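You operate a simulated robot arm through the tools that you are given. There is no shell and no other tool. Be economical: measure what you need, move in short steps, check, and stop when the job is done.

Carry out the task below with a simulated robot arm. There is one attempt and no reset: what you move stays moved.

TASK
Put the 10 g dosing sleeve from the top of the low bench on top of the white small parts pack there and the 15 g dosing sleeve on top of the pink drier can there.

It is judged by the outcome, as a careful person would: the job done as asked, and still so three seconds after it is handed in. It fails if anything else is knocked over, pushed out of place, dropped, spilled or broken.

THE ROBOT
A 7-joint arm with a two-finger parallel gripper, fixed in place. Base frame: the origin is at the foot of the arm, x ahead of it, y to its left, z up; the work surface is at about z = 0. Lengths are in m, angles in degrees, forces in N, time in s.
With the tool pointing down near the work surface it reaches from about 0.24 to 0.62 m from the base axis. Its first joint turns from -66.0 to 66.0 degrees. Payload 2.6 kg.
Tool frame: the origin (TCP) lies between the finger pads and is the grasp point; the fingertips stand 0.03 m ahead of it; z points along the fingers, y is the line along which they close. The gripper opens to 0.094 m. The fingers are 0.028 m wide and 0.01 m thick; the gripper's body (0.05 by 0.096 m) begins 0.055 m behind the TCP.
Orientation is that of the tool frame in the base frame, as [roll, pitch, yaw] about the fixed x, y, z axes, in that order (R = Rz(yaw) Ry(pitch) Rx(roll)). With the fingers straight down and closing along the base's y, the tool's x points along the base's -x, its y along +y and its z along -z.

THE INTERFACE
- The arm moves only by the tool apply_moves. Its argument "moves" is a list of rows, each a list of 3 entries, a list of its own where there are three numbers: the turn, a rotation vector about the tool's x, y, z in degrees, then the shift along the tool's x, y, z in m, then the closure, from 0 (fully open) to 1 (shut). In form: [[[ax, ay, az], [x, y, z], grip], ...]. A call has 1 to 8 rows; each row shifts and turns the commanded pose from where the row before left it, along the tool's axes as they then stand. A row lasts 0.2 s, in which the tool goes at most 0.05 m and 8.6 degrees; a call with a longer step from one row to the next is refused whole, and so is a gripper value outside its range. A pose out of reach is approached as far as the arm can. The call stops where the force on the tool passes 40 N (or 10 N more than at its start, if that is more) or the arm is blocked; 0.2 s more then pass. The fingers move at their own pace (about 0.072 m/s each) and stop on an object; they squeeze with about 45 N. The grip force told is the motor's: it shows also when the fingers shut on nothing. Time passes only in rows, and 0.2 s behind the last, so rows that do not move let the fingers close. It gives the time, the measured TCP pose, the force on the tool (base axes), the opening and the grip force at its end, in the units of the frame above (readings bear some noise), and new pictures: "show" is both (left out), scene, wrist or none.
- Cameras (640 x 400 px; columns grow to the right, rows downward): "scene" is fixed at [0.015, 0.4187, 0.5658]; the picture's right is [-0.93, -0.38, 0.00], its down [-0.24, 0.59, -0.77] and it looks along [0.29, -0.71, -0.64] (base axes); focal length 312 px, centre (320, 200). "wrist" rides on the gripper at [-0.037, 0, -0.058] in the tool frame; the picture's right is [0.00, -1.00, 0.00], its down [0.97, 0.00, -0.24] and it looks along [0.24, 0.00, 0.97] (tool axes); focal length 218 px, centre (320, 200).
- probe_pixels(camera, pixels): for up to 12 pixels [column, row] of the newest picture of that camera ("zoom" is the newest enlarged one), the place [x, y, z] in the base frame of the surface seen there, good to about 0.002 m, but the place of the scene camera against the robot may be out by one fixed shift of up to 0.012 m in any direction. No time passes.
- inspect(camera, box): a new picture of the part [left, top, right, bottom] of that camera's present view, enlarged. No time passes.
- close_job(): hands the job in; it is judged then, once.

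Work in short steps. Measure before you move; look again where a grasp or a placing could have gone wrong, and mend it. You have 60 turns and 120 pictures in all, the two below and enlarged ones among them. Open the gripper and draw the arm clear of the work before you hand the job in, unless the task says otherwise; then end with one line.

The tools are called after "Emit:" by a JSON object that holds its "name" and its "arguments". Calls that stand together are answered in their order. apply_moves: Moves the arm, as the interface text tells. Its arguments: {"type":"object","properties":{"moves":{"type":"array"},"show":{"type":"string","enum":["both","scene","wrist","none"]}},"required":["moves"]} The other tools are called the same way: probe_pixels (camera, pixels) gives the place of the surface under pixels of a picture; inspect (camera, box) takes an enlarged picture of a part of a camera's view; close_job () hands the job in.

At the start:

```text
time: 0.0
ee_pos: [0.4221, -0.1231, 0.3104]
ee_rot: [180.0, 0.0, -180.0]
ft_force: [0.0, -0.6, -0.2]
gripper_width: 0.094
finger_force: 0.1
```

scene: 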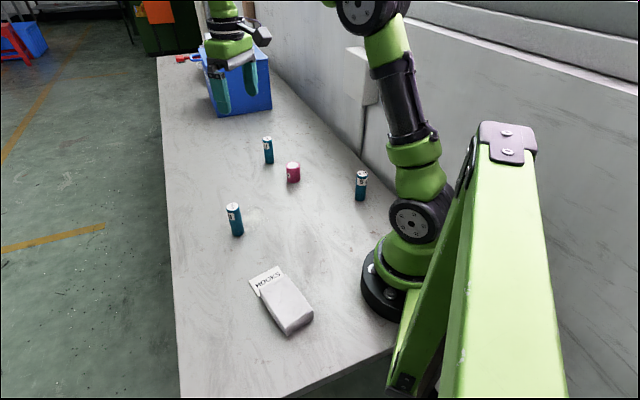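
wrist: 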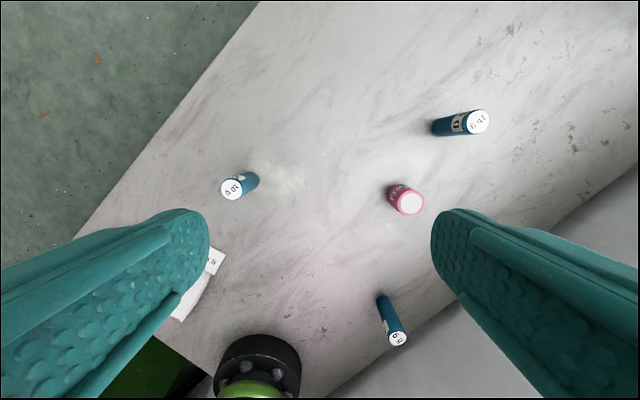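

Three teal sleeves are in the scene at (268,150), (361,185) and (235,219), with the pink can at (293,172) and the white pack at (285,300). I'll enlarge the labels to tell the sleeves apart.

Emit:
{"name": "inspect", "arguments": {"camera": "wrist", "box": [420, 90, 510, 150]}}

Emit:
{"name": "inspect", "arguments": {"camera": "wrist", "box": [200, 150, 290, 210]}}

Emit:
{"name": "inspect", "arguments": {"camera": "wrist", "box": [350, 290, 440, 350]}}

Emit:
{"name": "inspect", "arguments": {"camera": "scene", "box": [210, 120, 390, 240]}}

Emit:
{"name": "probe_pixels", "arguments": {"camera": "scene", "pixels": [[267, 138], [293, 165], [361, 173], [233, 206], [264, 274], [273, 285], [305, 310], [285, 332], [313, 315], [262, 292], [280, 268], [286, 300]]}}

Emit:
{"name": "probe_pixels", "arguments": {"camera": "wrist", "pixels": [[477, 121], [232, 189], [398, 339], [411, 203], [440, 160], [300, 250]]}}

```text
6.67 times, centred on (465, 120) of wrist
```

zoom: 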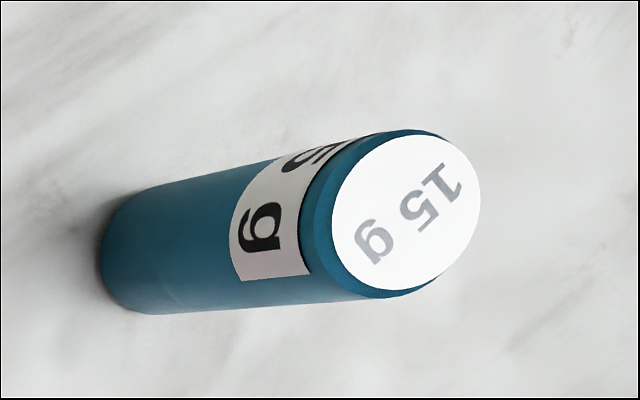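

```text
6.67 times, centred on (245, 180) of wrist
```

zoom: 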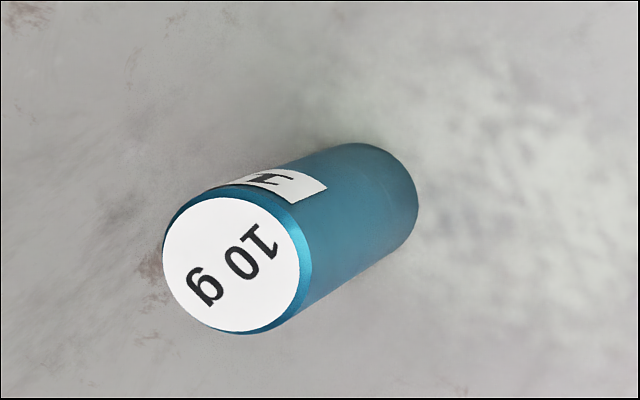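

```text
6.67 times, centred on (395, 320) of wrist
```

zoom: 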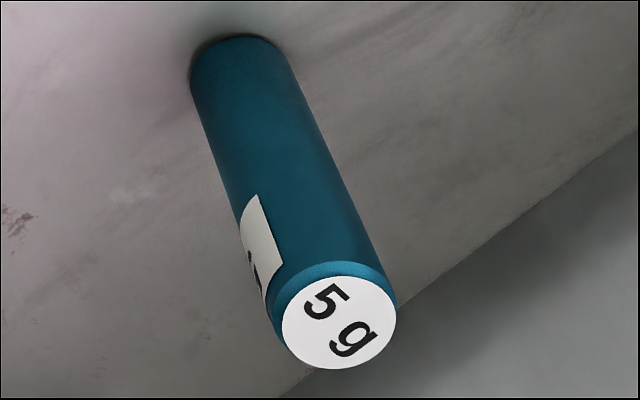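

```text
3.33 times, centred on (300, 180) of scene
```

zoom: 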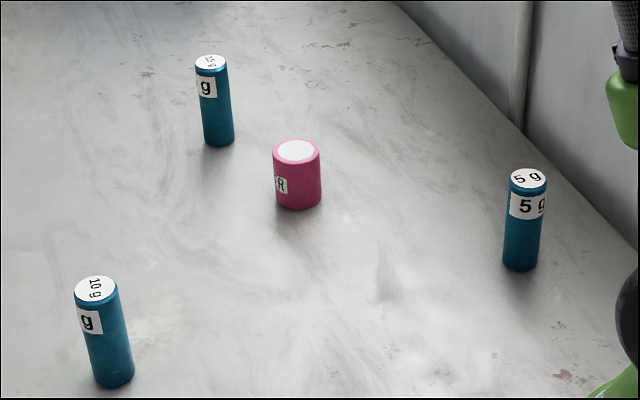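

```text
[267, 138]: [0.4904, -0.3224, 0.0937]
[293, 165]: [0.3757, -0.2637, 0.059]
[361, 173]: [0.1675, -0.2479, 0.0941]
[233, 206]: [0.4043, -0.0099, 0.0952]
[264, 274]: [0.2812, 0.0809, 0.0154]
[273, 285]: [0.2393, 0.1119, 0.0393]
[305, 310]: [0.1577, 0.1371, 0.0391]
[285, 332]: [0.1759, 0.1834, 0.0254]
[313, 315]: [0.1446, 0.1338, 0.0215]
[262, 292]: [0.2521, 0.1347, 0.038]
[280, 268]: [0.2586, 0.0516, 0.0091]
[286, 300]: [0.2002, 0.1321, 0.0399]
```

```text
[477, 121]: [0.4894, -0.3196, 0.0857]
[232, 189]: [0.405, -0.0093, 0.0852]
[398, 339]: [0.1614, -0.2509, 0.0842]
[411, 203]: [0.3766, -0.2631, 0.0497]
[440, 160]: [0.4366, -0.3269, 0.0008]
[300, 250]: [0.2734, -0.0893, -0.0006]
```

The tops read 15 g at (0.489,-0.320), 10 g at (0.405,-0.009) and 5 g at (0.161,-0.251). The scene camera reads about 0.009 m too high. Next I'll look at the pack's shape.

Emit:
{"name": "inspect", "arguments": {"camera": "scene", "box": [230, 255, 335, 345]}}

Emit:
{"name": "probe_pixels", "arguments": {"camera": "scene", "pixels": [[262, 288], [280, 276], [310, 312], [288, 328], [275, 308], [295, 294], [270, 283], [255, 285], [275, 295], [229, 204], [241, 207], [236, 205]]}}

Emit:
{"name": "probe_pixels", "arguments": {"camera": "wrist", "pixels": [[401, 203], [411, 194], [421, 203], [411, 213], [467, 123], [487, 119], [223, 188], [242, 188], [232, 180], [232, 198]]}}

```text
4.44 times, centred on (282, 300) of scene
```

zoom: 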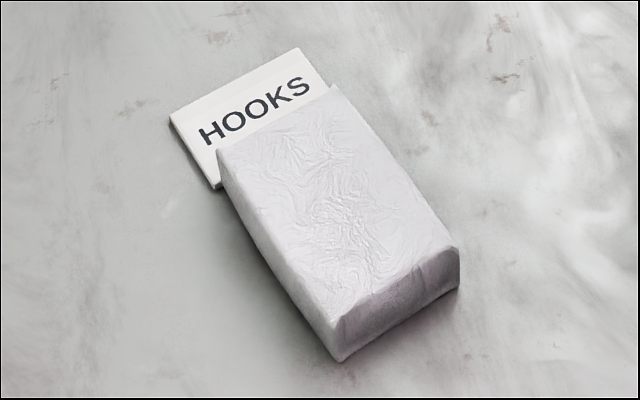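

```text
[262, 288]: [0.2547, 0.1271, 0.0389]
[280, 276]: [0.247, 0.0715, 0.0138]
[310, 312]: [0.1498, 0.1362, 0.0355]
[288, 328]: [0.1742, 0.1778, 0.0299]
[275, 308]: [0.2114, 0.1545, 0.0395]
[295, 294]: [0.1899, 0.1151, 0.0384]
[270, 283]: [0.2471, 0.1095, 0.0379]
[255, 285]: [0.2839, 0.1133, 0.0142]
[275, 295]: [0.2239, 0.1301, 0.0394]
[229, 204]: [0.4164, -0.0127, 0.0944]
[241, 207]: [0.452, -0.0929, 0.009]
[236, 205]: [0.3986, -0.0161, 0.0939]
```

```text
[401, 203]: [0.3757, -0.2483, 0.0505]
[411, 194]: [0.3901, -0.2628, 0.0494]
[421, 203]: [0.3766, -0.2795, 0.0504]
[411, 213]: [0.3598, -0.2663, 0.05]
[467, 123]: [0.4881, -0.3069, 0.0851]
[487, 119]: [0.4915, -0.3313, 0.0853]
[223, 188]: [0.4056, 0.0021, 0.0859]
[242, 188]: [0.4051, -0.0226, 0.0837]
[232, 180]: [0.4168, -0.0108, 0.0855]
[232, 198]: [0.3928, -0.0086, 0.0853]
```

The pack top is at about z = 0.030, centred near (0.20, 0.13). The sleeves are about 25 mm across and 85 mm tall. I'm moving above the 10 g sleeve at (0.405,-0.010).

Emit:
{"name": "apply_moves", "arguments": {"moves": [[[0, 0, 0], [0.0057, 0.0377, 0], 0], [[0, 0, 0], [0.0057, 0.0377, 0], 0], [[0, 0, 0], [0.0057, 0.0377, 0], 0], [[0, 0, 0], [0, 0, 0.045], 0], [[0, 0, 0], [0, 0, 0.045], 0], [[0, 0, 0], [0, 0, 0.045], 0], [[0, 0, 0], [0, 0, 0.03], 0], [[0, 0, 0], [0, 0, 0], 0]]}}

```text
time: 1.8
ee_pos: [0.4057, -0.0132, 0.1479]
ee_rot: [180.0, -0.1, 179.9]
ft_force: [0.6, -0.1, 0.0]
gripper_width: 0.0941
finger_force: 0.1
```

scene: 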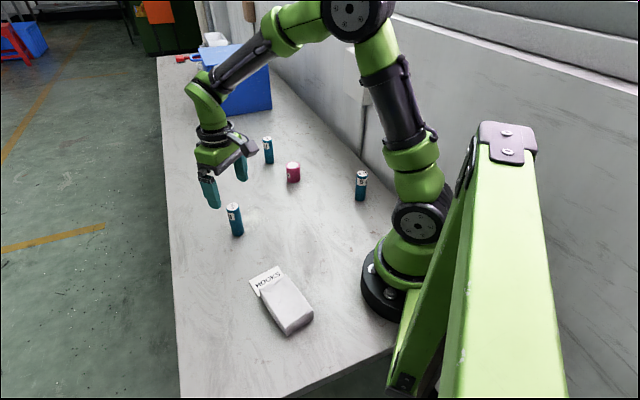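
wrist: 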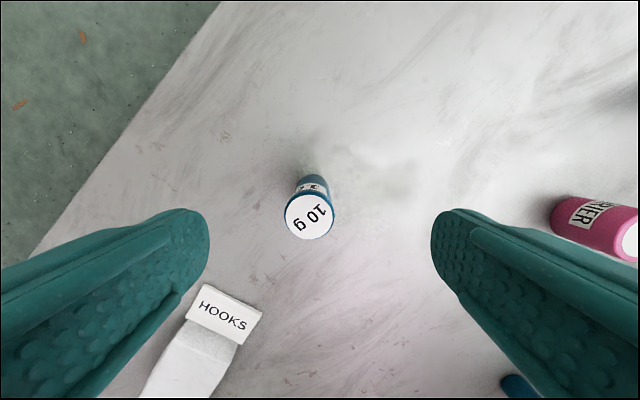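

The 10 g sleeve's top is at (309,217) in the wrist view, roughly between the fingers. I'll probe it for exact centring.

Emit:
{"name": "probe_pixels", "arguments": {"camera": "wrist", "pixels": [[287, 217], [331, 217], [309, 196], [309, 237], [309, 217], [250, 305], [195, 291], [190, 350]]}}

Emit:
{"name": "apply_moves", "arguments": {"moves": [[[0, 0, 0], [0, 0, 0], 0]], "show": "none"}}

```text
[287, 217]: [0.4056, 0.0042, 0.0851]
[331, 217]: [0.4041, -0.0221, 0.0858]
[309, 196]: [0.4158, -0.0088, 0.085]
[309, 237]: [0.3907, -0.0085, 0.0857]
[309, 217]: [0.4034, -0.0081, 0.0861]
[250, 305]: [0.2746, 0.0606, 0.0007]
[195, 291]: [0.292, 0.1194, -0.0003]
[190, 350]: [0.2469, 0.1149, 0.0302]
```

```text
time: 2.2
ee_pos: [0.4064, -0.0128, 0.1482]
ee_rot: [179.9, 0.0, 180.0]
ft_force: [0.3, 0.4, 0.4]
gripper_width: 0.0941
finger_force: 0.1
```

The sleeve centre is (0.404,-0.009) and the TCP is at (0.406,-0.013). I'll correct that, go down to z≈0.053 and close.

Emit:
{"name": "apply_moves", "arguments": {"moves": [[[0, 0, 0], [0.002, 0.004, 0], 0], [[0, 0, 0], [0, 0, 0.035], 0], [[0, 0, 0], [0, 0, 0.035], 0], [[0, 0, 0], [0, 0, 0.025], 0], [[0, 0, 0], [0, 0, 0], 0.4], [[0, 0, 0], [0, 0, 0], 1], [[0, 0, 0], [0, 0, 0], 1], [[0, 0, 0], [0, 0, 0], 1]]}}

```text
time: 4.0
ee_pos: [0.405, -0.0085, 0.0504]
ee_rot: [179.9, 0.0, -180.0]
ft_force: [0.5, -0.6, -0.1]
gripper_width: 0.0288
finger_force: 45.0
```

scene: 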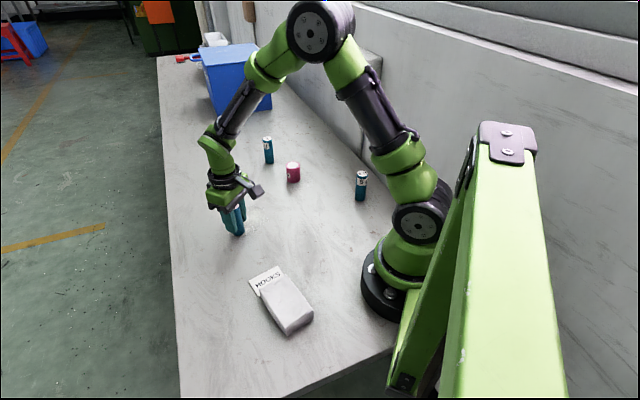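
wrist: 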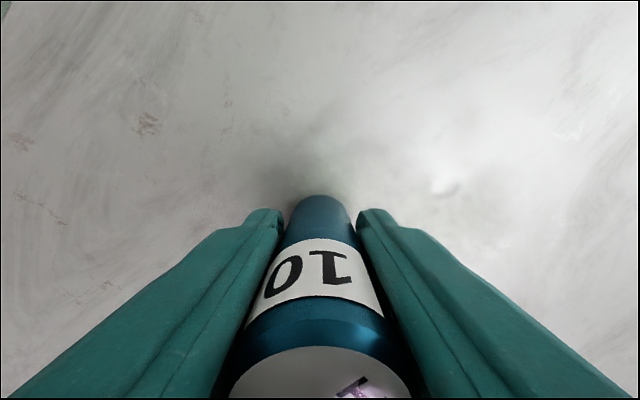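

The sleeve is gripped at width 0.029, with the grasp point 0.050 above its base. I'm lifting it and moving it over the pack.

Emit:
{"name": "apply_moves", "arguments": {"moves": [[[0, 0, 0], [0, 0, -0.02], 1], [[0, 0, 0], [0, 0, -0.04], 1], [[0, 0, 0], [0, 0, -0.03], 1], [[0, 0, 0], [0.03, 0.0216, 0], 1], [[0, 0, 0], [0.03, 0.0216, 0], 1], [[0, 0, 0], [0.03, 0.0216, 0], 1], [[0, 0, 0], [0.03, 0.0216, 0], 1], [[0, 0, 0], [0.03, 0.0216, 0], 1]]}}

```text
time: 5.8
ee_pos: [0.2516, 0.0991, 0.1421]
ee_rot: [-179.9, 0.0, 179.9]
ft_force: [0.5, -1.1, -2.0]
gripper_width: 0.029
finger_force: 44.7
```

scene: 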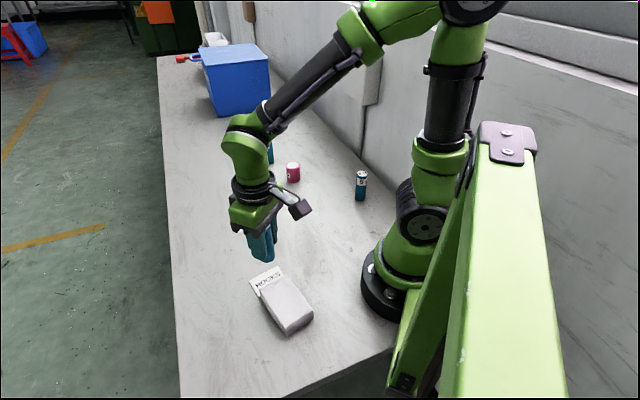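
wrist: 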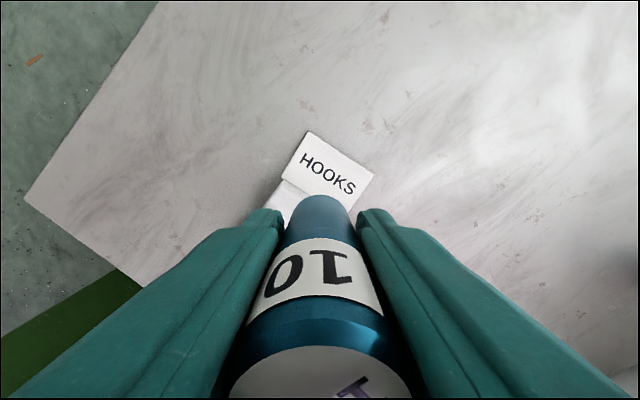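

The base is still above the pack. I'm continuing to (0.208, 0.131), then lowering to z≈0.095.

Emit:
{"name": "apply_moves", "arguments": {"moves": [[[0, 0, 0], [0.022, 0.016, 0], 1], [[0, 0, 0], [0.022, 0.016, 0], 1], [[0, 0, 0], [0, 0, 0.025], 1], [[0, 0, 0], [0, 0, 0.025], 1], [[0, 0, 0], [0, 0, 0], 1]]}}

Emit:
{"name": "inspect", "arguments": {"camera": "scene", "box": [210, 200, 370, 350]}}

```text
time: 7.0
ee_pos: [0.2102, 0.1332, 0.09]
ee_rot: [-180.0, 0.1, 179.9]
ft_force: [0.2, 0.8, -1.6]
gripper_width: 0.0288
finger_force: 45.1
```

scene: 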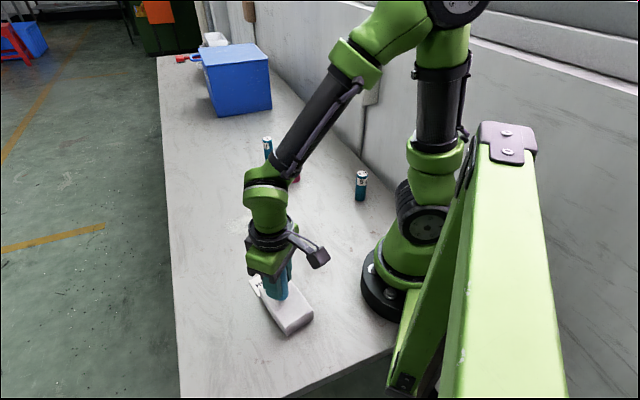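
wrist: 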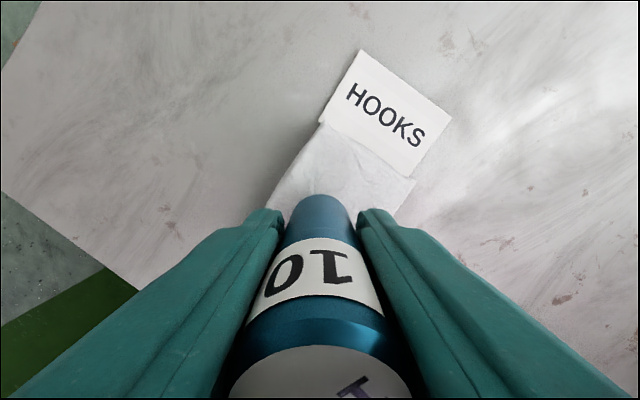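

```text
2.67 times, centred on (290, 275) of scene
```

zoom: 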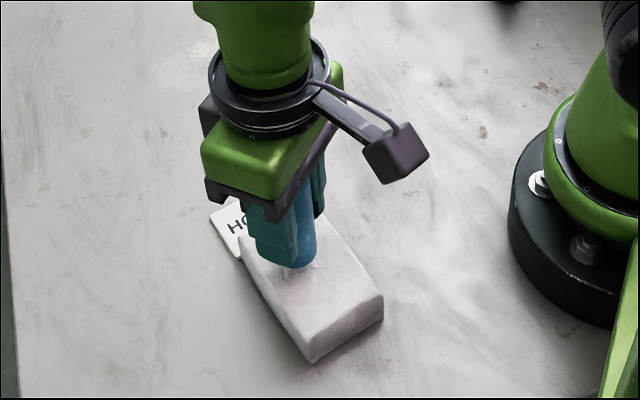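

The sleeve hangs about 1 cm above the pack. I'll probe the pack corners with the wrist camera, which has no fixed shift, to confirm the centring.

Emit:
{"name": "probe_pixels", "arguments": {"camera": "wrist", "pixels": [[324, 130], [320, 160], [408, 182], [402, 198], [286, 190], [280, 202], [330, 180], [275, 200]]}}

Emit:
{"name": "probe_pixels", "arguments": {"camera": "scene", "pixels": [[290, 318], [300, 310], [308, 308], [285, 322], [274, 305], [302, 295]]}}

```text
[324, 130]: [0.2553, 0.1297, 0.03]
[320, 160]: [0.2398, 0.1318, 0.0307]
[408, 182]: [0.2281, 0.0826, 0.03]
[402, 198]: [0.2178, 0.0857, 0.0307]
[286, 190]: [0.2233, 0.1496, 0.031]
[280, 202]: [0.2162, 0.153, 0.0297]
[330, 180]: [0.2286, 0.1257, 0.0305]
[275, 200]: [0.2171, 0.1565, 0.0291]
```

```text
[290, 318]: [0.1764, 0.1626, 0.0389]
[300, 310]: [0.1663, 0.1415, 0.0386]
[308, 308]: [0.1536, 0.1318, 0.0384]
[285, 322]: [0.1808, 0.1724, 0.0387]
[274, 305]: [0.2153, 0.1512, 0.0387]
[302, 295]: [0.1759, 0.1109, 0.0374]
```

The pack centre is about (0.203,0.130) with the top at 0.0305, so the sleeve is well inside it. I'm lowering until it touches.

Emit:
{"name": "apply_moves", "arguments": {"moves": [[[0, 0, 0], [0.003, -0.001, 0.004], 1], [[0, 0, 0], [0, 0, 0.003], 1], [[0, 0, 0], [0, 0, 0.0015], 1], [[0, 0, 0], [0, 0, 0], 1]], "show": "none"}}

```text
time: 8.0
ee_pos: [0.2057, 0.1321, 0.081]
ee_rot: [-179.9, 0.0, 180.0]
ft_force: [0.2, 0.1, -0.8]
gripper_width: 0.0287
finger_force: 44.6
```

Emit:
{"name": "apply_moves", "arguments": {"moves": [[[0, 0, 0], [0, 0, 0.001], 1], [[0, 0, 0], [0, 0, 0], 1]], "show": "none"}}

```text
time: 8.6
ee_pos: [0.2062, 0.1321, 0.0813]
ee_rot: [180.0, 0.0, -180.0]
ft_force: [0.3, 0.6, -1.0]
gripper_width: 0.029
finger_force: 44.8
```

Emit:
{"name": "apply_moves", "arguments": {"moves": [[[0, 0, 0], [0, 0, 0.001], 1], [[0, 0, 0], [0, 0, 0], 1]]}}

Emit:
{"name": "inspect", "arguments": {"camera": "scene", "box": [250, 240, 330, 340]}}

```text
time: 9.2
ee_pos: [0.2068, 0.1329, 0.0798]
ee_rot: [-179.9, -0.1, 180.0]
ft_force: [0.2, -0.4, -1.6]
gripper_width: 0.0288
finger_force: 44.9
```

scene: 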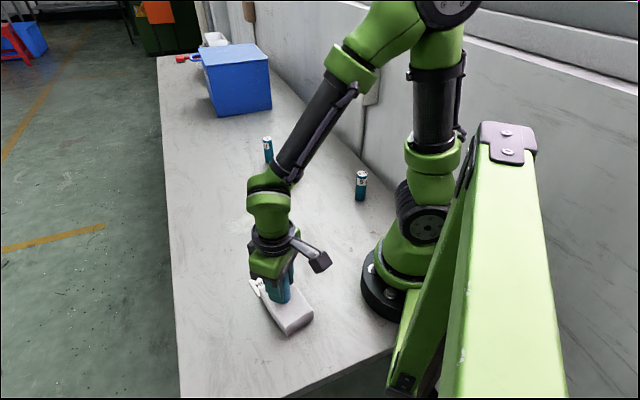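
wrist: 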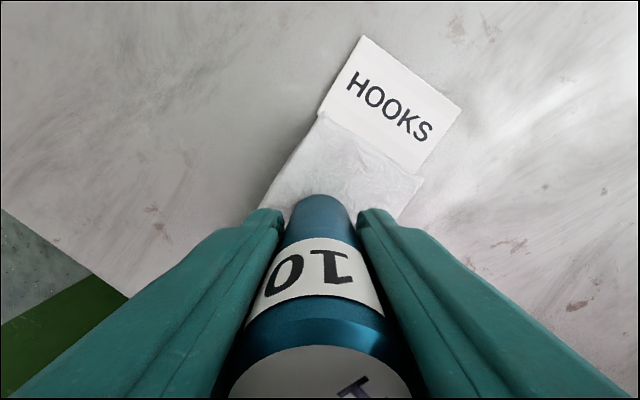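

```text
4.00 times, centred on (290, 290) of scene
```

zoom: 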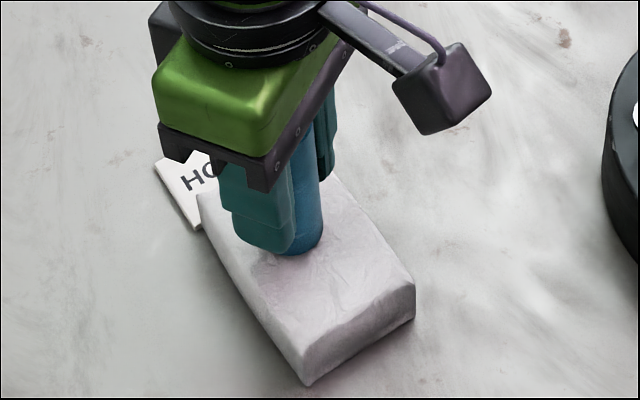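

There's no contact force yet, so I'll keep lowering in 1 mm steps.

Emit:
{"name": "apply_moves", "arguments": {"moves": [[[0, 0, 0], [0, 0, 0.001], 1], [[0, 0, 0], [0, 0, 0], 1]], "show": "none"}}

```text
time: 9.8
ee_pos: [0.2067, 0.1333, 0.0792]
ee_rot: [-180.0, 0.1, 179.9]
ft_force: [-1.2, -3.5, 13.8]
gripper_width: 0.0287
finger_force: 44.9
```

Contact shows at 13.8 N. I'll ease off slightly, open, and rise straight up.

Emit:
{"name": "apply_moves", "arguments": {"moves": [[[0, 0, 0], [0, 0, -0.0007], 1], [[0, 0, 0], [0, 0, 0], 0.6], [[0, 0, 0], [0, 0, 0], 0], [[0, 0, 0], [0, 0, 0], 0], [[0, 0, 0], [0, 0, 0], 0], [[0, 0, 0], [0, 0, -0.03], 0], [[0, 0, 0], [0, 0, -0.045], 0], [[0, 0, 0], [0, 0, -0.045], 0]]}}

Emit:
{"name": "inspect", "arguments": {"camera": "scene", "box": [230, 200, 350, 350]}}

```text
time: 11.6
ee_pos: [0.2034, 0.1313, 0.2001]
ee_rot: [180.0, 0.0, 180.0]
ft_force: [-0.6, -0.1, 0.1]
gripper_width: 0.0941
finger_force: 0.1
```

scene: 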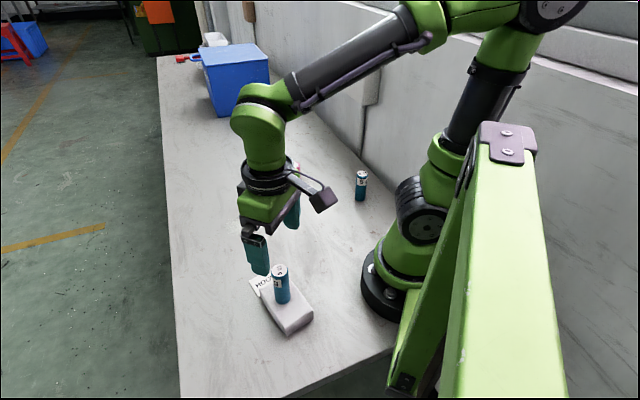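
wrist: 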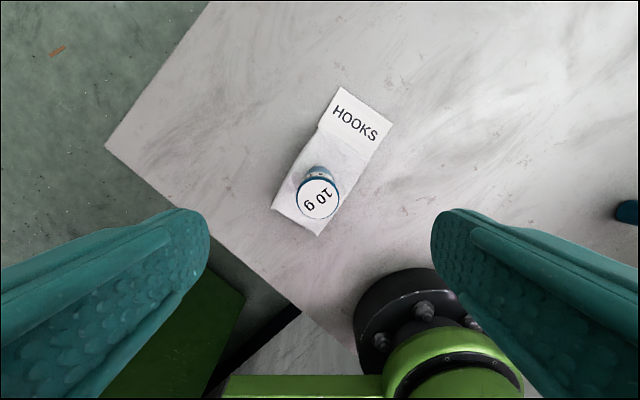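

```text
2.67 times, centred on (290, 275) of scene
```

zoom: 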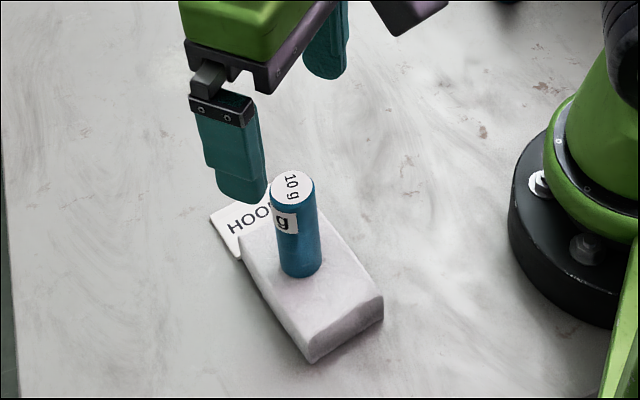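

The 10 g sleeve stands upright on the pack. Now I'm travelling at height to the 15 g sleeve.

Emit:
{"name": "apply_moves", "arguments": {"moves": [[[0, 0, 0], [-0.0237, -0.0377, 0], 0], [[0, 0, 0], [-0.0237, -0.0377, 0], 0], [[0, 0, 0], [-0.0237, -0.0377, 0], 0], [[0, 0, 0], [-0.0237, -0.0377, 0], 0], [[0, 0, 0], [-0.0237, -0.0377, 0], 0], [[0, 0, 0], [-0.0237, -0.0377, 0], 0], [[0, 0, 0], [-0.0237, -0.0377, 0], 0], [[0, 0, 0], [-0.0237, -0.0377, 0], 0]], "show": "none"}}

Emit:
{"name": "apply_moves", "arguments": {"moves": [[[0, 0, 0], [-0.0237, -0.0377, 0], 0], [[0, 0, 0], [-0.0237, -0.0377, 0], 0], [[0, 0, 0], [-0.0237, -0.0377, 0], 0], [[0, 0, 0], [-0.0237, -0.0377, 0], 0], [[0, 0, 0], [0, 0, 0.02], 0], [[0, 0, 0], [0, 0, 0.02], 0], [[0, 0, 0], [0, 0, 0], 0]]}}

```text
time: 13.4
ee_pos: [0.3939, -0.1707, 0.1982]
ee_rot: [-180.0, -0.1, 180.0]
ft_force: [0.8, 0.0, 0.9]
gripper_width: 0.094
finger_force: 0.0
```

```text
time: 15.0
ee_pos: [0.4881, -0.3183, 0.1584]
ee_rot: [180.0, 0.0, -180.0]
ft_force: [0.4, 0.6, -0.6]
gripper_width: 0.0939
finger_force: 0.1
```

scene: 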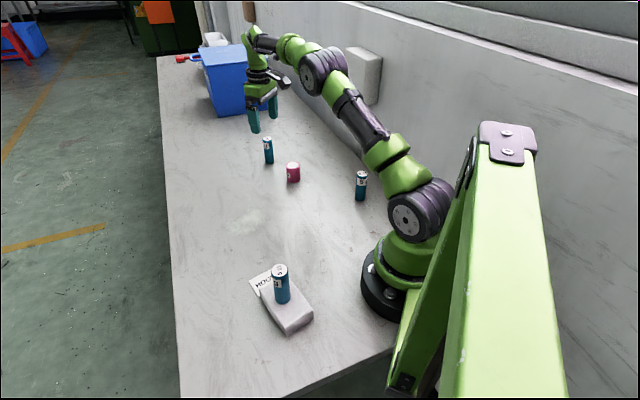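
wrist: 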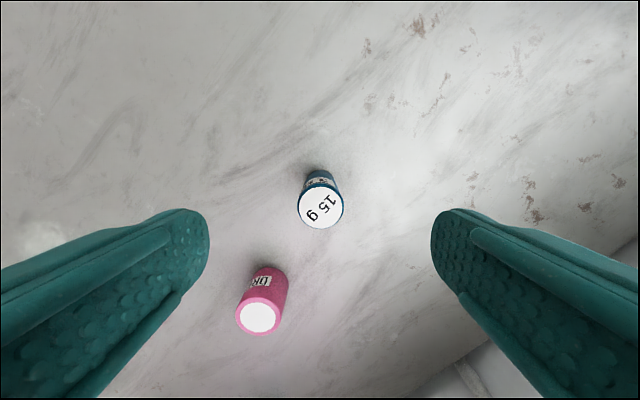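

The 15 g sleeve is between the fingers at (320,207). I'll probe it and the can top at (259,316).

Emit:
{"name": "probe_pixels", "arguments": {"camera": "wrist", "pixels": [[299, 208], [342, 208], [320, 188], [320, 227], [237, 316], [280, 316], [259, 299], [259, 334], [259, 316]]}}

```text
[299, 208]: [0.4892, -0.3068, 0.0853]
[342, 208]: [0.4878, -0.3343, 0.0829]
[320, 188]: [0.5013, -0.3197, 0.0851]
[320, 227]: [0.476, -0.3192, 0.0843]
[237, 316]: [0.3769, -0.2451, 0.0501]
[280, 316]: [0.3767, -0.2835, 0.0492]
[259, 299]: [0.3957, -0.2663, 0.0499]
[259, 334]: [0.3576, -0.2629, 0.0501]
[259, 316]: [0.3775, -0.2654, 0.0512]
```

The sleeve centre is (0.489,-0.320) and the can centre (0.377,-0.2645) with its top at 0.050. I'm descending to grip.

Emit:
{"name": "apply_moves", "arguments": {"moves": [[[0, 0, 0], [-0.0005, -0.0015, 0.035], 0], [[0, 0, 0], [0, 0, 0.035], 0], [[0, 0, 0], [0, 0, 0.036], 0], [[0, 0, 0], [0, 0, 0], 0], [[0, 0, 0], [0, 0, 0], 0.4], [[0, 0, 0], [0, 0, 0], 1], [[0, 0, 0], [0, 0, 0], 1], [[0, 0, 0], [0, 0, 0], 1]]}}

```text
time: 16.8
ee_pos: [0.4911, -0.3214, 0.0557]
ee_rot: [179.9, 0.0, 180.0]
ft_force: [0.6, 0.6, 0.3]
gripper_width: 0.0293
finger_force: 44.6
```

scene: 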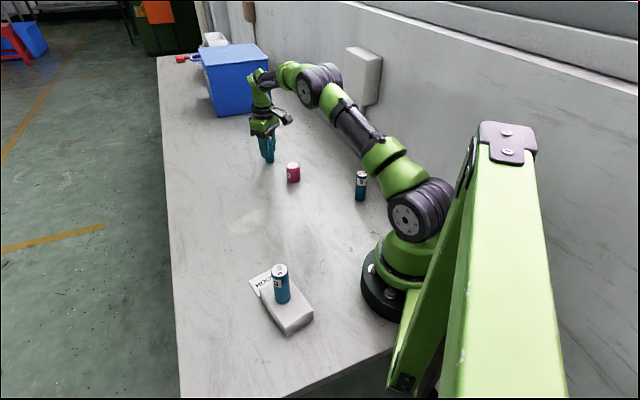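
wrist: 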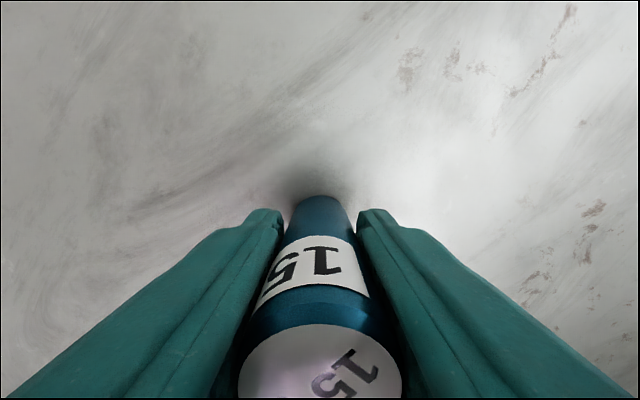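

The 15 g sleeve is gripped. I'm lifting 0.10 and moving over the can.

Emit:
{"name": "apply_moves", "arguments": {"moves": [[[0, 0, 0], [0, 0, -0.02], 1], [[0, 0, 0], [0, 0, -0.04], 1], [[0, 0, 0], [0, 0, -0.04], 1], [[0, 0, 0], [0.0282, 0.014, 0], 1], [[0, 0, 0], [0.0282, 0.014, 0], 1], [[0, 0, 0], [0.0282, 0.014, 0], 1], [[0, 0, 0], [0.0282, 0.014, 0], 1], [[0, 0, 0], [0, 0, 0], 1]]}}

Emit:
{"name": "inspect", "arguments": {"camera": "scene", "box": [240, 100, 340, 200]}}

Emit:
{"name": "apply_moves", "arguments": {"moves": [[[0, 0, 0], [0, 0, 0.02], 1], [[0, 0, 0], [0, 0, 0.012], 1], [[0, 0, 0], [0, 0, 0], 1], [[0, 0, 0], [0, 0, 0], 1]]}}

Emit:
{"name": "inspect", "arguments": {"camera": "scene", "box": [240, 100, 340, 200]}}

```text
time: 18.6
ee_pos: [0.3795, -0.2662, 0.1548]
ee_rot: [-180.0, 0.1, 180.0]
ft_force: [-0.3, -0.4, -0.5]
gripper_width: 0.0292
finger_force: 44.6
```

scene: 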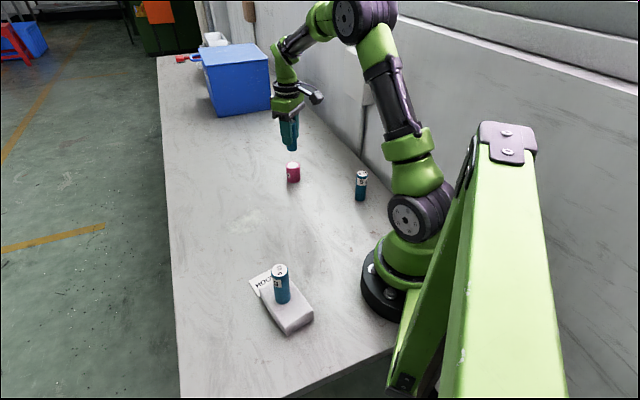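
wrist: 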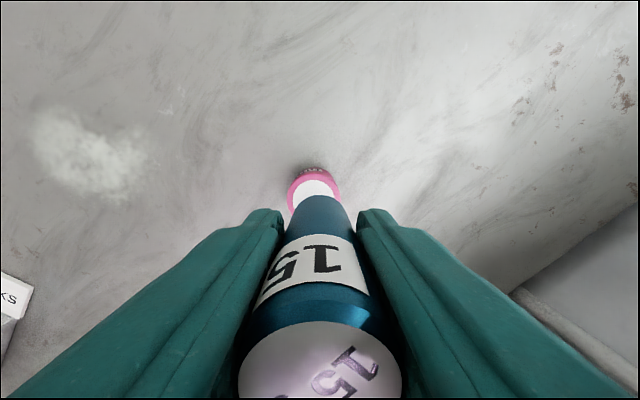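

```text
4.00 times, centred on (290, 150) of scene
```

zoom: 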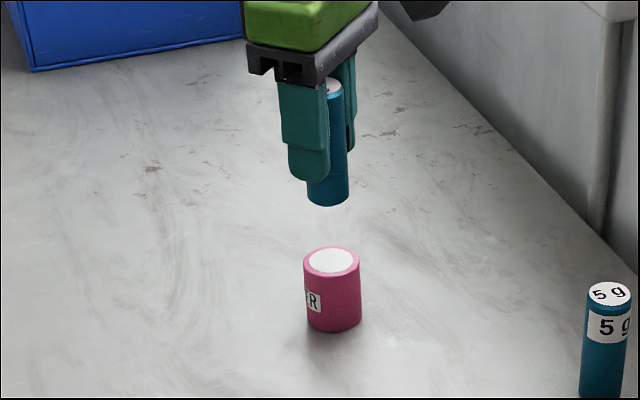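

```text
time: 19.6
ee_pos: [0.3785, -0.2647, 0.1225]
ee_rot: [180.0, -0.1, -179.9]
ft_force: [-0.6, 0.1, -1.3]
gripper_width: 0.0289
finger_force: 45.1
```

scene: 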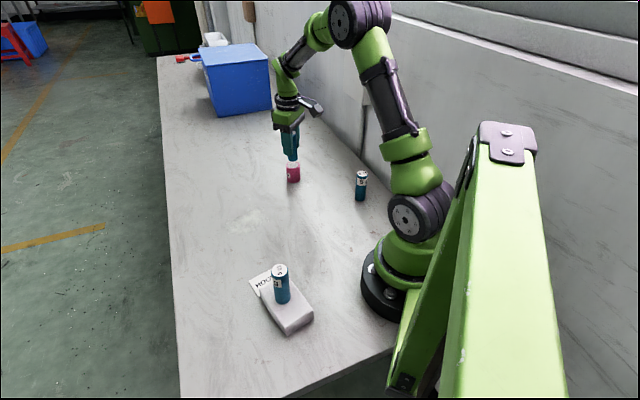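
wrist: 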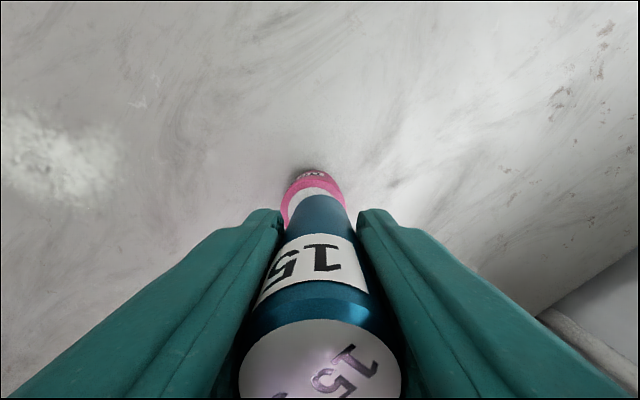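

```text
4.00 times, centred on (290, 150) of scene
```

zoom: 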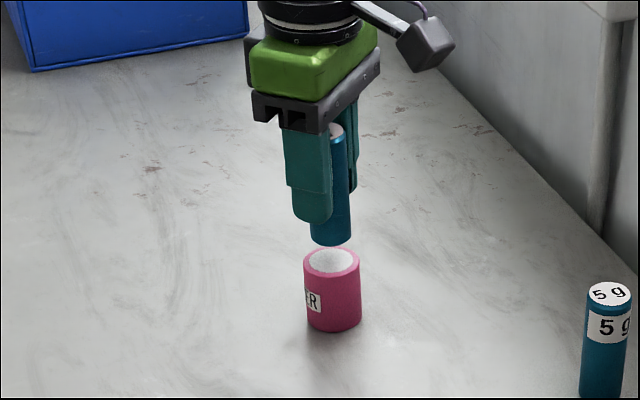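

Bottom of the sleeve is about 15 mm above the can. It looks slightly right of the can's centre in the wrist view, so I'll measure the edges.

Emit:
{"name": "inspect", "arguments": {"camera": "wrist", "box": [270, 155, 370, 235]}}

Emit:
{"name": "probe_pixels", "arguments": {"camera": "wrist", "pixels": [[286, 202], [342, 202], [313, 178], [290, 200], [299, 205], [341, 205], [320, 197]]}}

```text
5.00 times, centred on (320, 195) of wrist
```

zoom: 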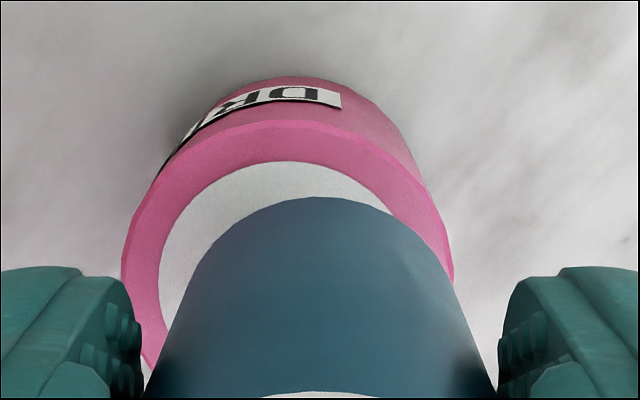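

```text
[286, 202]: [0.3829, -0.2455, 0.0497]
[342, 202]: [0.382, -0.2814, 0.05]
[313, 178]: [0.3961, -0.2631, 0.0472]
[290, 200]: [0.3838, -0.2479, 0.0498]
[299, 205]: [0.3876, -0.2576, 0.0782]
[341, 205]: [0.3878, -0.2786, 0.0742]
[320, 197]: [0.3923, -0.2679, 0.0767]
```

The sleeve centre is about (0.379,-0.268) and the can centre (0.377,-0.264). I'll shift by (-0.002, +0.0035) and recheck.

Emit:
{"name": "apply_moves", "arguments": {"moves": [[[0, 0, 0], [0.002, 0.0035, 0], 1], [[0, 0, 0], [0, 0, 0.01], 1], [[0, 0, 0], [0, 0, 0], 1]], "show": "wrist"}}

Emit:
{"name": "inspect", "arguments": {"camera": "wrist", "box": [270, 155, 370, 235]}}

Emit:
{"name": "inspect", "arguments": {"camera": "scene", "box": [260, 120, 330, 190]}}

```text
time: 20.4
ee_pos: [0.3762, -0.2631, 0.1124]
ee_rot: [180.0, 0.0, 179.9]
ft_force: [0.4, -0.5, -0.9]
gripper_width: 0.0291
finger_force: 44.8
```

wrist: 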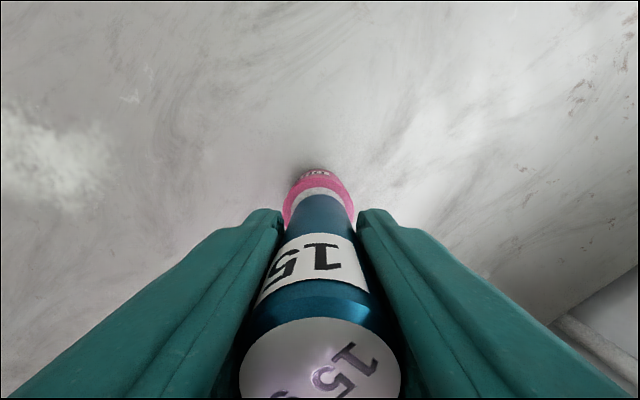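

```text
5.00 times, centred on (320, 195) of wrist
```

zoom: 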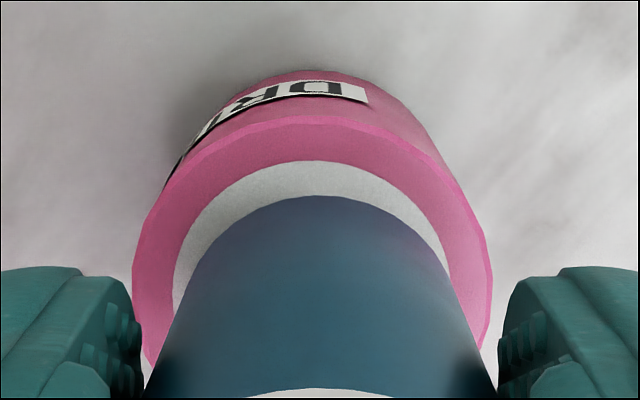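

```text
5.71 times, centred on (295, 155) of scene
```

zoom: 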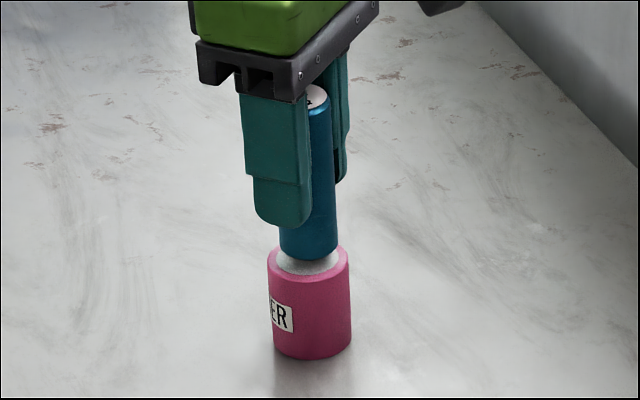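

It is now well centred. I'm lowering in small steps until contact.

Emit:
{"name": "apply_moves", "arguments": {"moves": [[[0, 0, 0], [0, 0.0005, 0.004], 1], [[0, 0, 0], [0, 0, 0.002], 1], [[0, 0, 0], [0, 0, 0], 1]], "show": "none"}}

Emit:
{"name": "inspect", "arguments": {"camera": "scene", "box": [260, 120, 330, 190]}}

```text
time: 21.2
ee_pos: [0.376, -0.2621, 0.1066]
ee_rot: [180.0, -0.1, 179.9]
ft_force: [-0.3, -0.7, 1.9]
gripper_width: 0.029
finger_force: 45.3
```

```text
5.71 times, centred on (295, 155) of scene
```

zoom: 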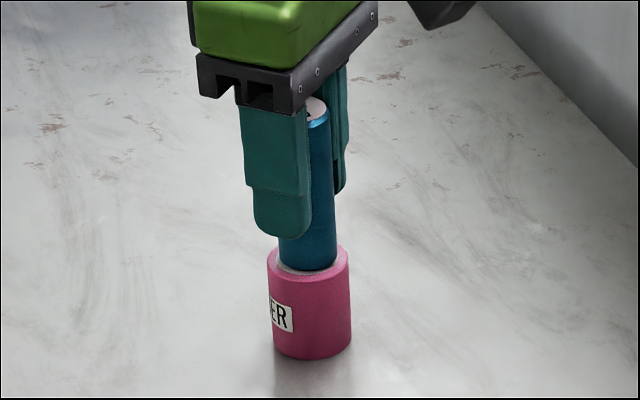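

Emit:
{"name": "apply_moves", "arguments": {"moves": [[[0, 0, 0], [0, 0, 0.0005], 1], [[0, 0, 0], [0, 0, 0], 1]], "show": "none"}}

```text
time: 21.8
ee_pos: [0.3766, -0.2619, 0.1054]
ee_rot: [180.0, 0.0, 179.9]
ft_force: [0.1, 0.1, 2.2]
gripper_width: 0.0289
finger_force: 45.3
```

Emit:
{"name": "apply_moves", "arguments": {"moves": [[[0, 0, 0], [0, 0, 0.0005], 1], [[0, 0, 0], [0, 0, 0], 1]], "show": "none"}}

```text
time: 22.4
ee_pos: [0.3769, -0.2615, 0.105]
ee_rot: [180.0, 0.0, -180.0]
ft_force: [-0.7, 0.1, -1.4]
gripper_width: 0.029
finger_force: 45.4
```

Emit:
{"name": "apply_moves", "arguments": {"moves": [[[0, 0, 0], [0, 0, 0.0007], 1], [[0, 0, 0], [0, 0, 0], 1]], "show": "none"}}

```text
time: 23.0
ee_pos: [0.3768, -0.2613, 0.1054]
ee_rot: [-179.9, 0.2, 180.0]
ft_force: [-0.5, 1.8, 6.2]
gripper_width: 0.0289
finger_force: 45.5
```

There's a clear 6 N contact. I'll check centring before releasing.

Emit:
{"name": "inspect", "arguments": {"camera": "wrist", "box": [270, 155, 370, 235]}}

Emit:
{"name": "inspect", "arguments": {"camera": "scene", "box": [260, 120, 330, 190]}}

```text
5.00 times, centred on (320, 195) of wrist
```

zoom: 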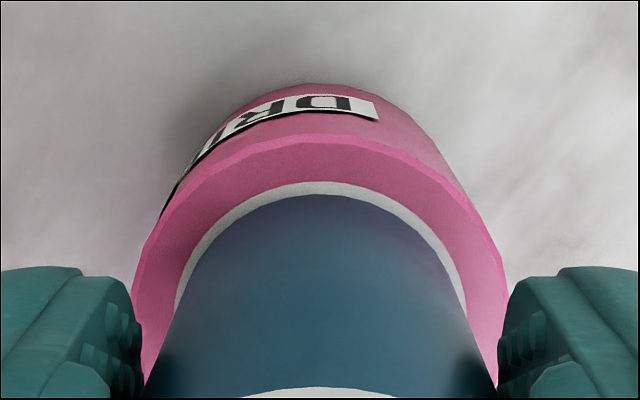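

```text
5.71 times, centred on (295, 155) of scene
```

zoom: 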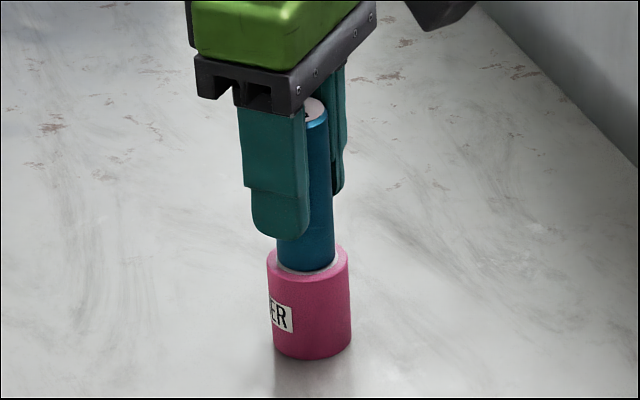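

It is centred concentrically on the can. I'll release it in place and rise.

Emit:
{"name": "apply_moves", "arguments": {"moves": [[[0, 0, 0], [0, 0, -0.0002], 1], [[0, 0, 0], [0, 0, 0], 0.6], [[0, 0, 0], [0, 0, 0], 0], [[0, 0, 0], [0, 0, 0], 0], [[0, 0, 0], [0, 0, 0], 0], [[0, 0, 0], [0, 0, -0.03], 0], [[0, 0, 0], [0, 0, -0.045], 0], [[0, 0, 0], [0, 0, -0.045], 0]]}}

Emit:
{"name": "inspect", "arguments": {"camera": "scene", "box": [240, 100, 340, 200]}}

```text
time: 24.8
ee_pos: [0.3734, -0.2603, 0.2275]
ee_rot: [179.9, 0.1, 180.0]
ft_force: [-1.3, -0.1, 0.0]
gripper_width: 0.0939
finger_force: 0.1
```

scene: 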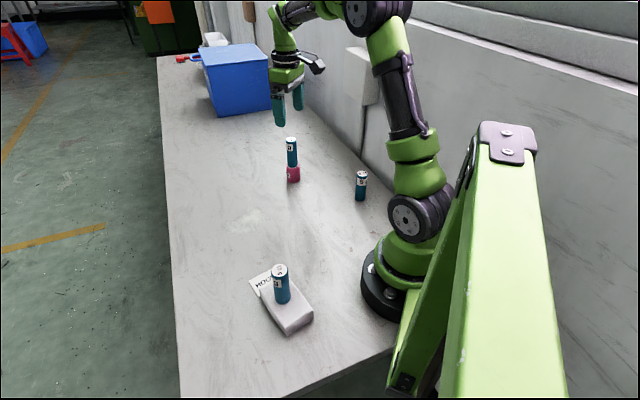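
wrist: 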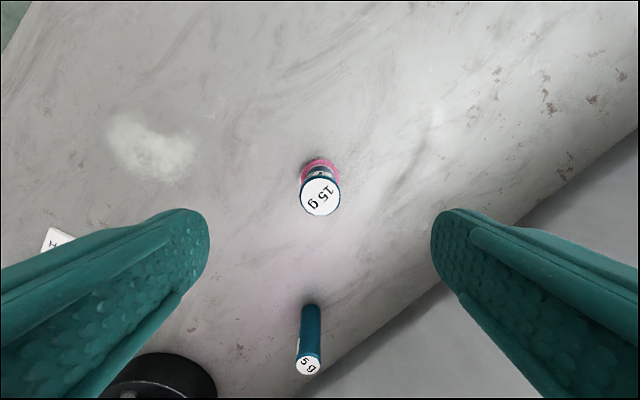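

```text
4.00 times, centred on (290, 150) of scene
```

zoom: 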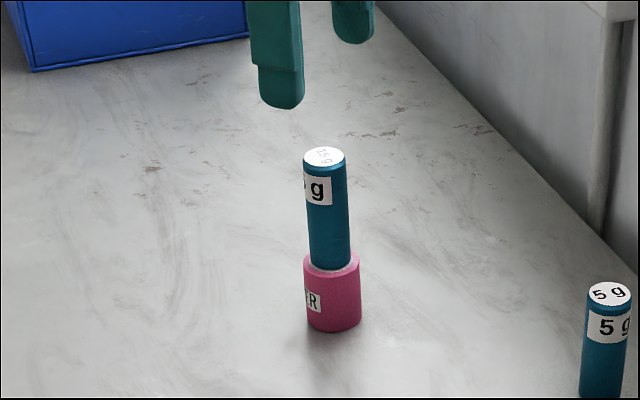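

Both sleeves stand upright. I'll raise the arm a bit further clear, check once more, then hand in.

Emit:
{"name": "apply_moves", "arguments": {"moves": [[[0, 0, 0], [0, 0, -0.04], 0], [[0, 0, 0], [0, 0, -0.04], 0], [[0, 0, 0], [-0.02, 0.04, 0], 0], [[0, 0, 0], [-0.02, 0.04, 0], 0], [[0, 0, 0], [0, 0, 0], 0]], "show": "scene"}}

```text
time: 26.0
ee_pos: [0.4152, -0.1819, 0.3059]
ee_rot: [-180.0, 0.1, 180.0]
ft_force: [-0.9, 0.5, -0.9]
gripper_width: 0.0941
finger_force: 0.0
```

scene: 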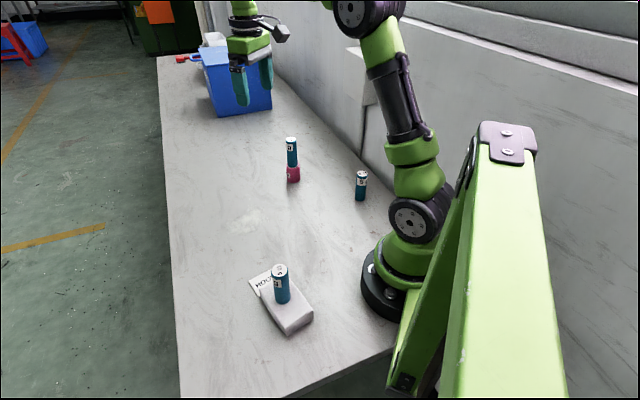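

The arm is clear and both stacks are stable, so I'm handing in.

Emit:
{"name": "close_job", "arguments": {}}

```text
The job is handed in.
```

The 10 g sleeve is standing on the white pack and the 15 g sleeve on the pink drier can; nothing else looked disturbed in the last picture before hand-in.
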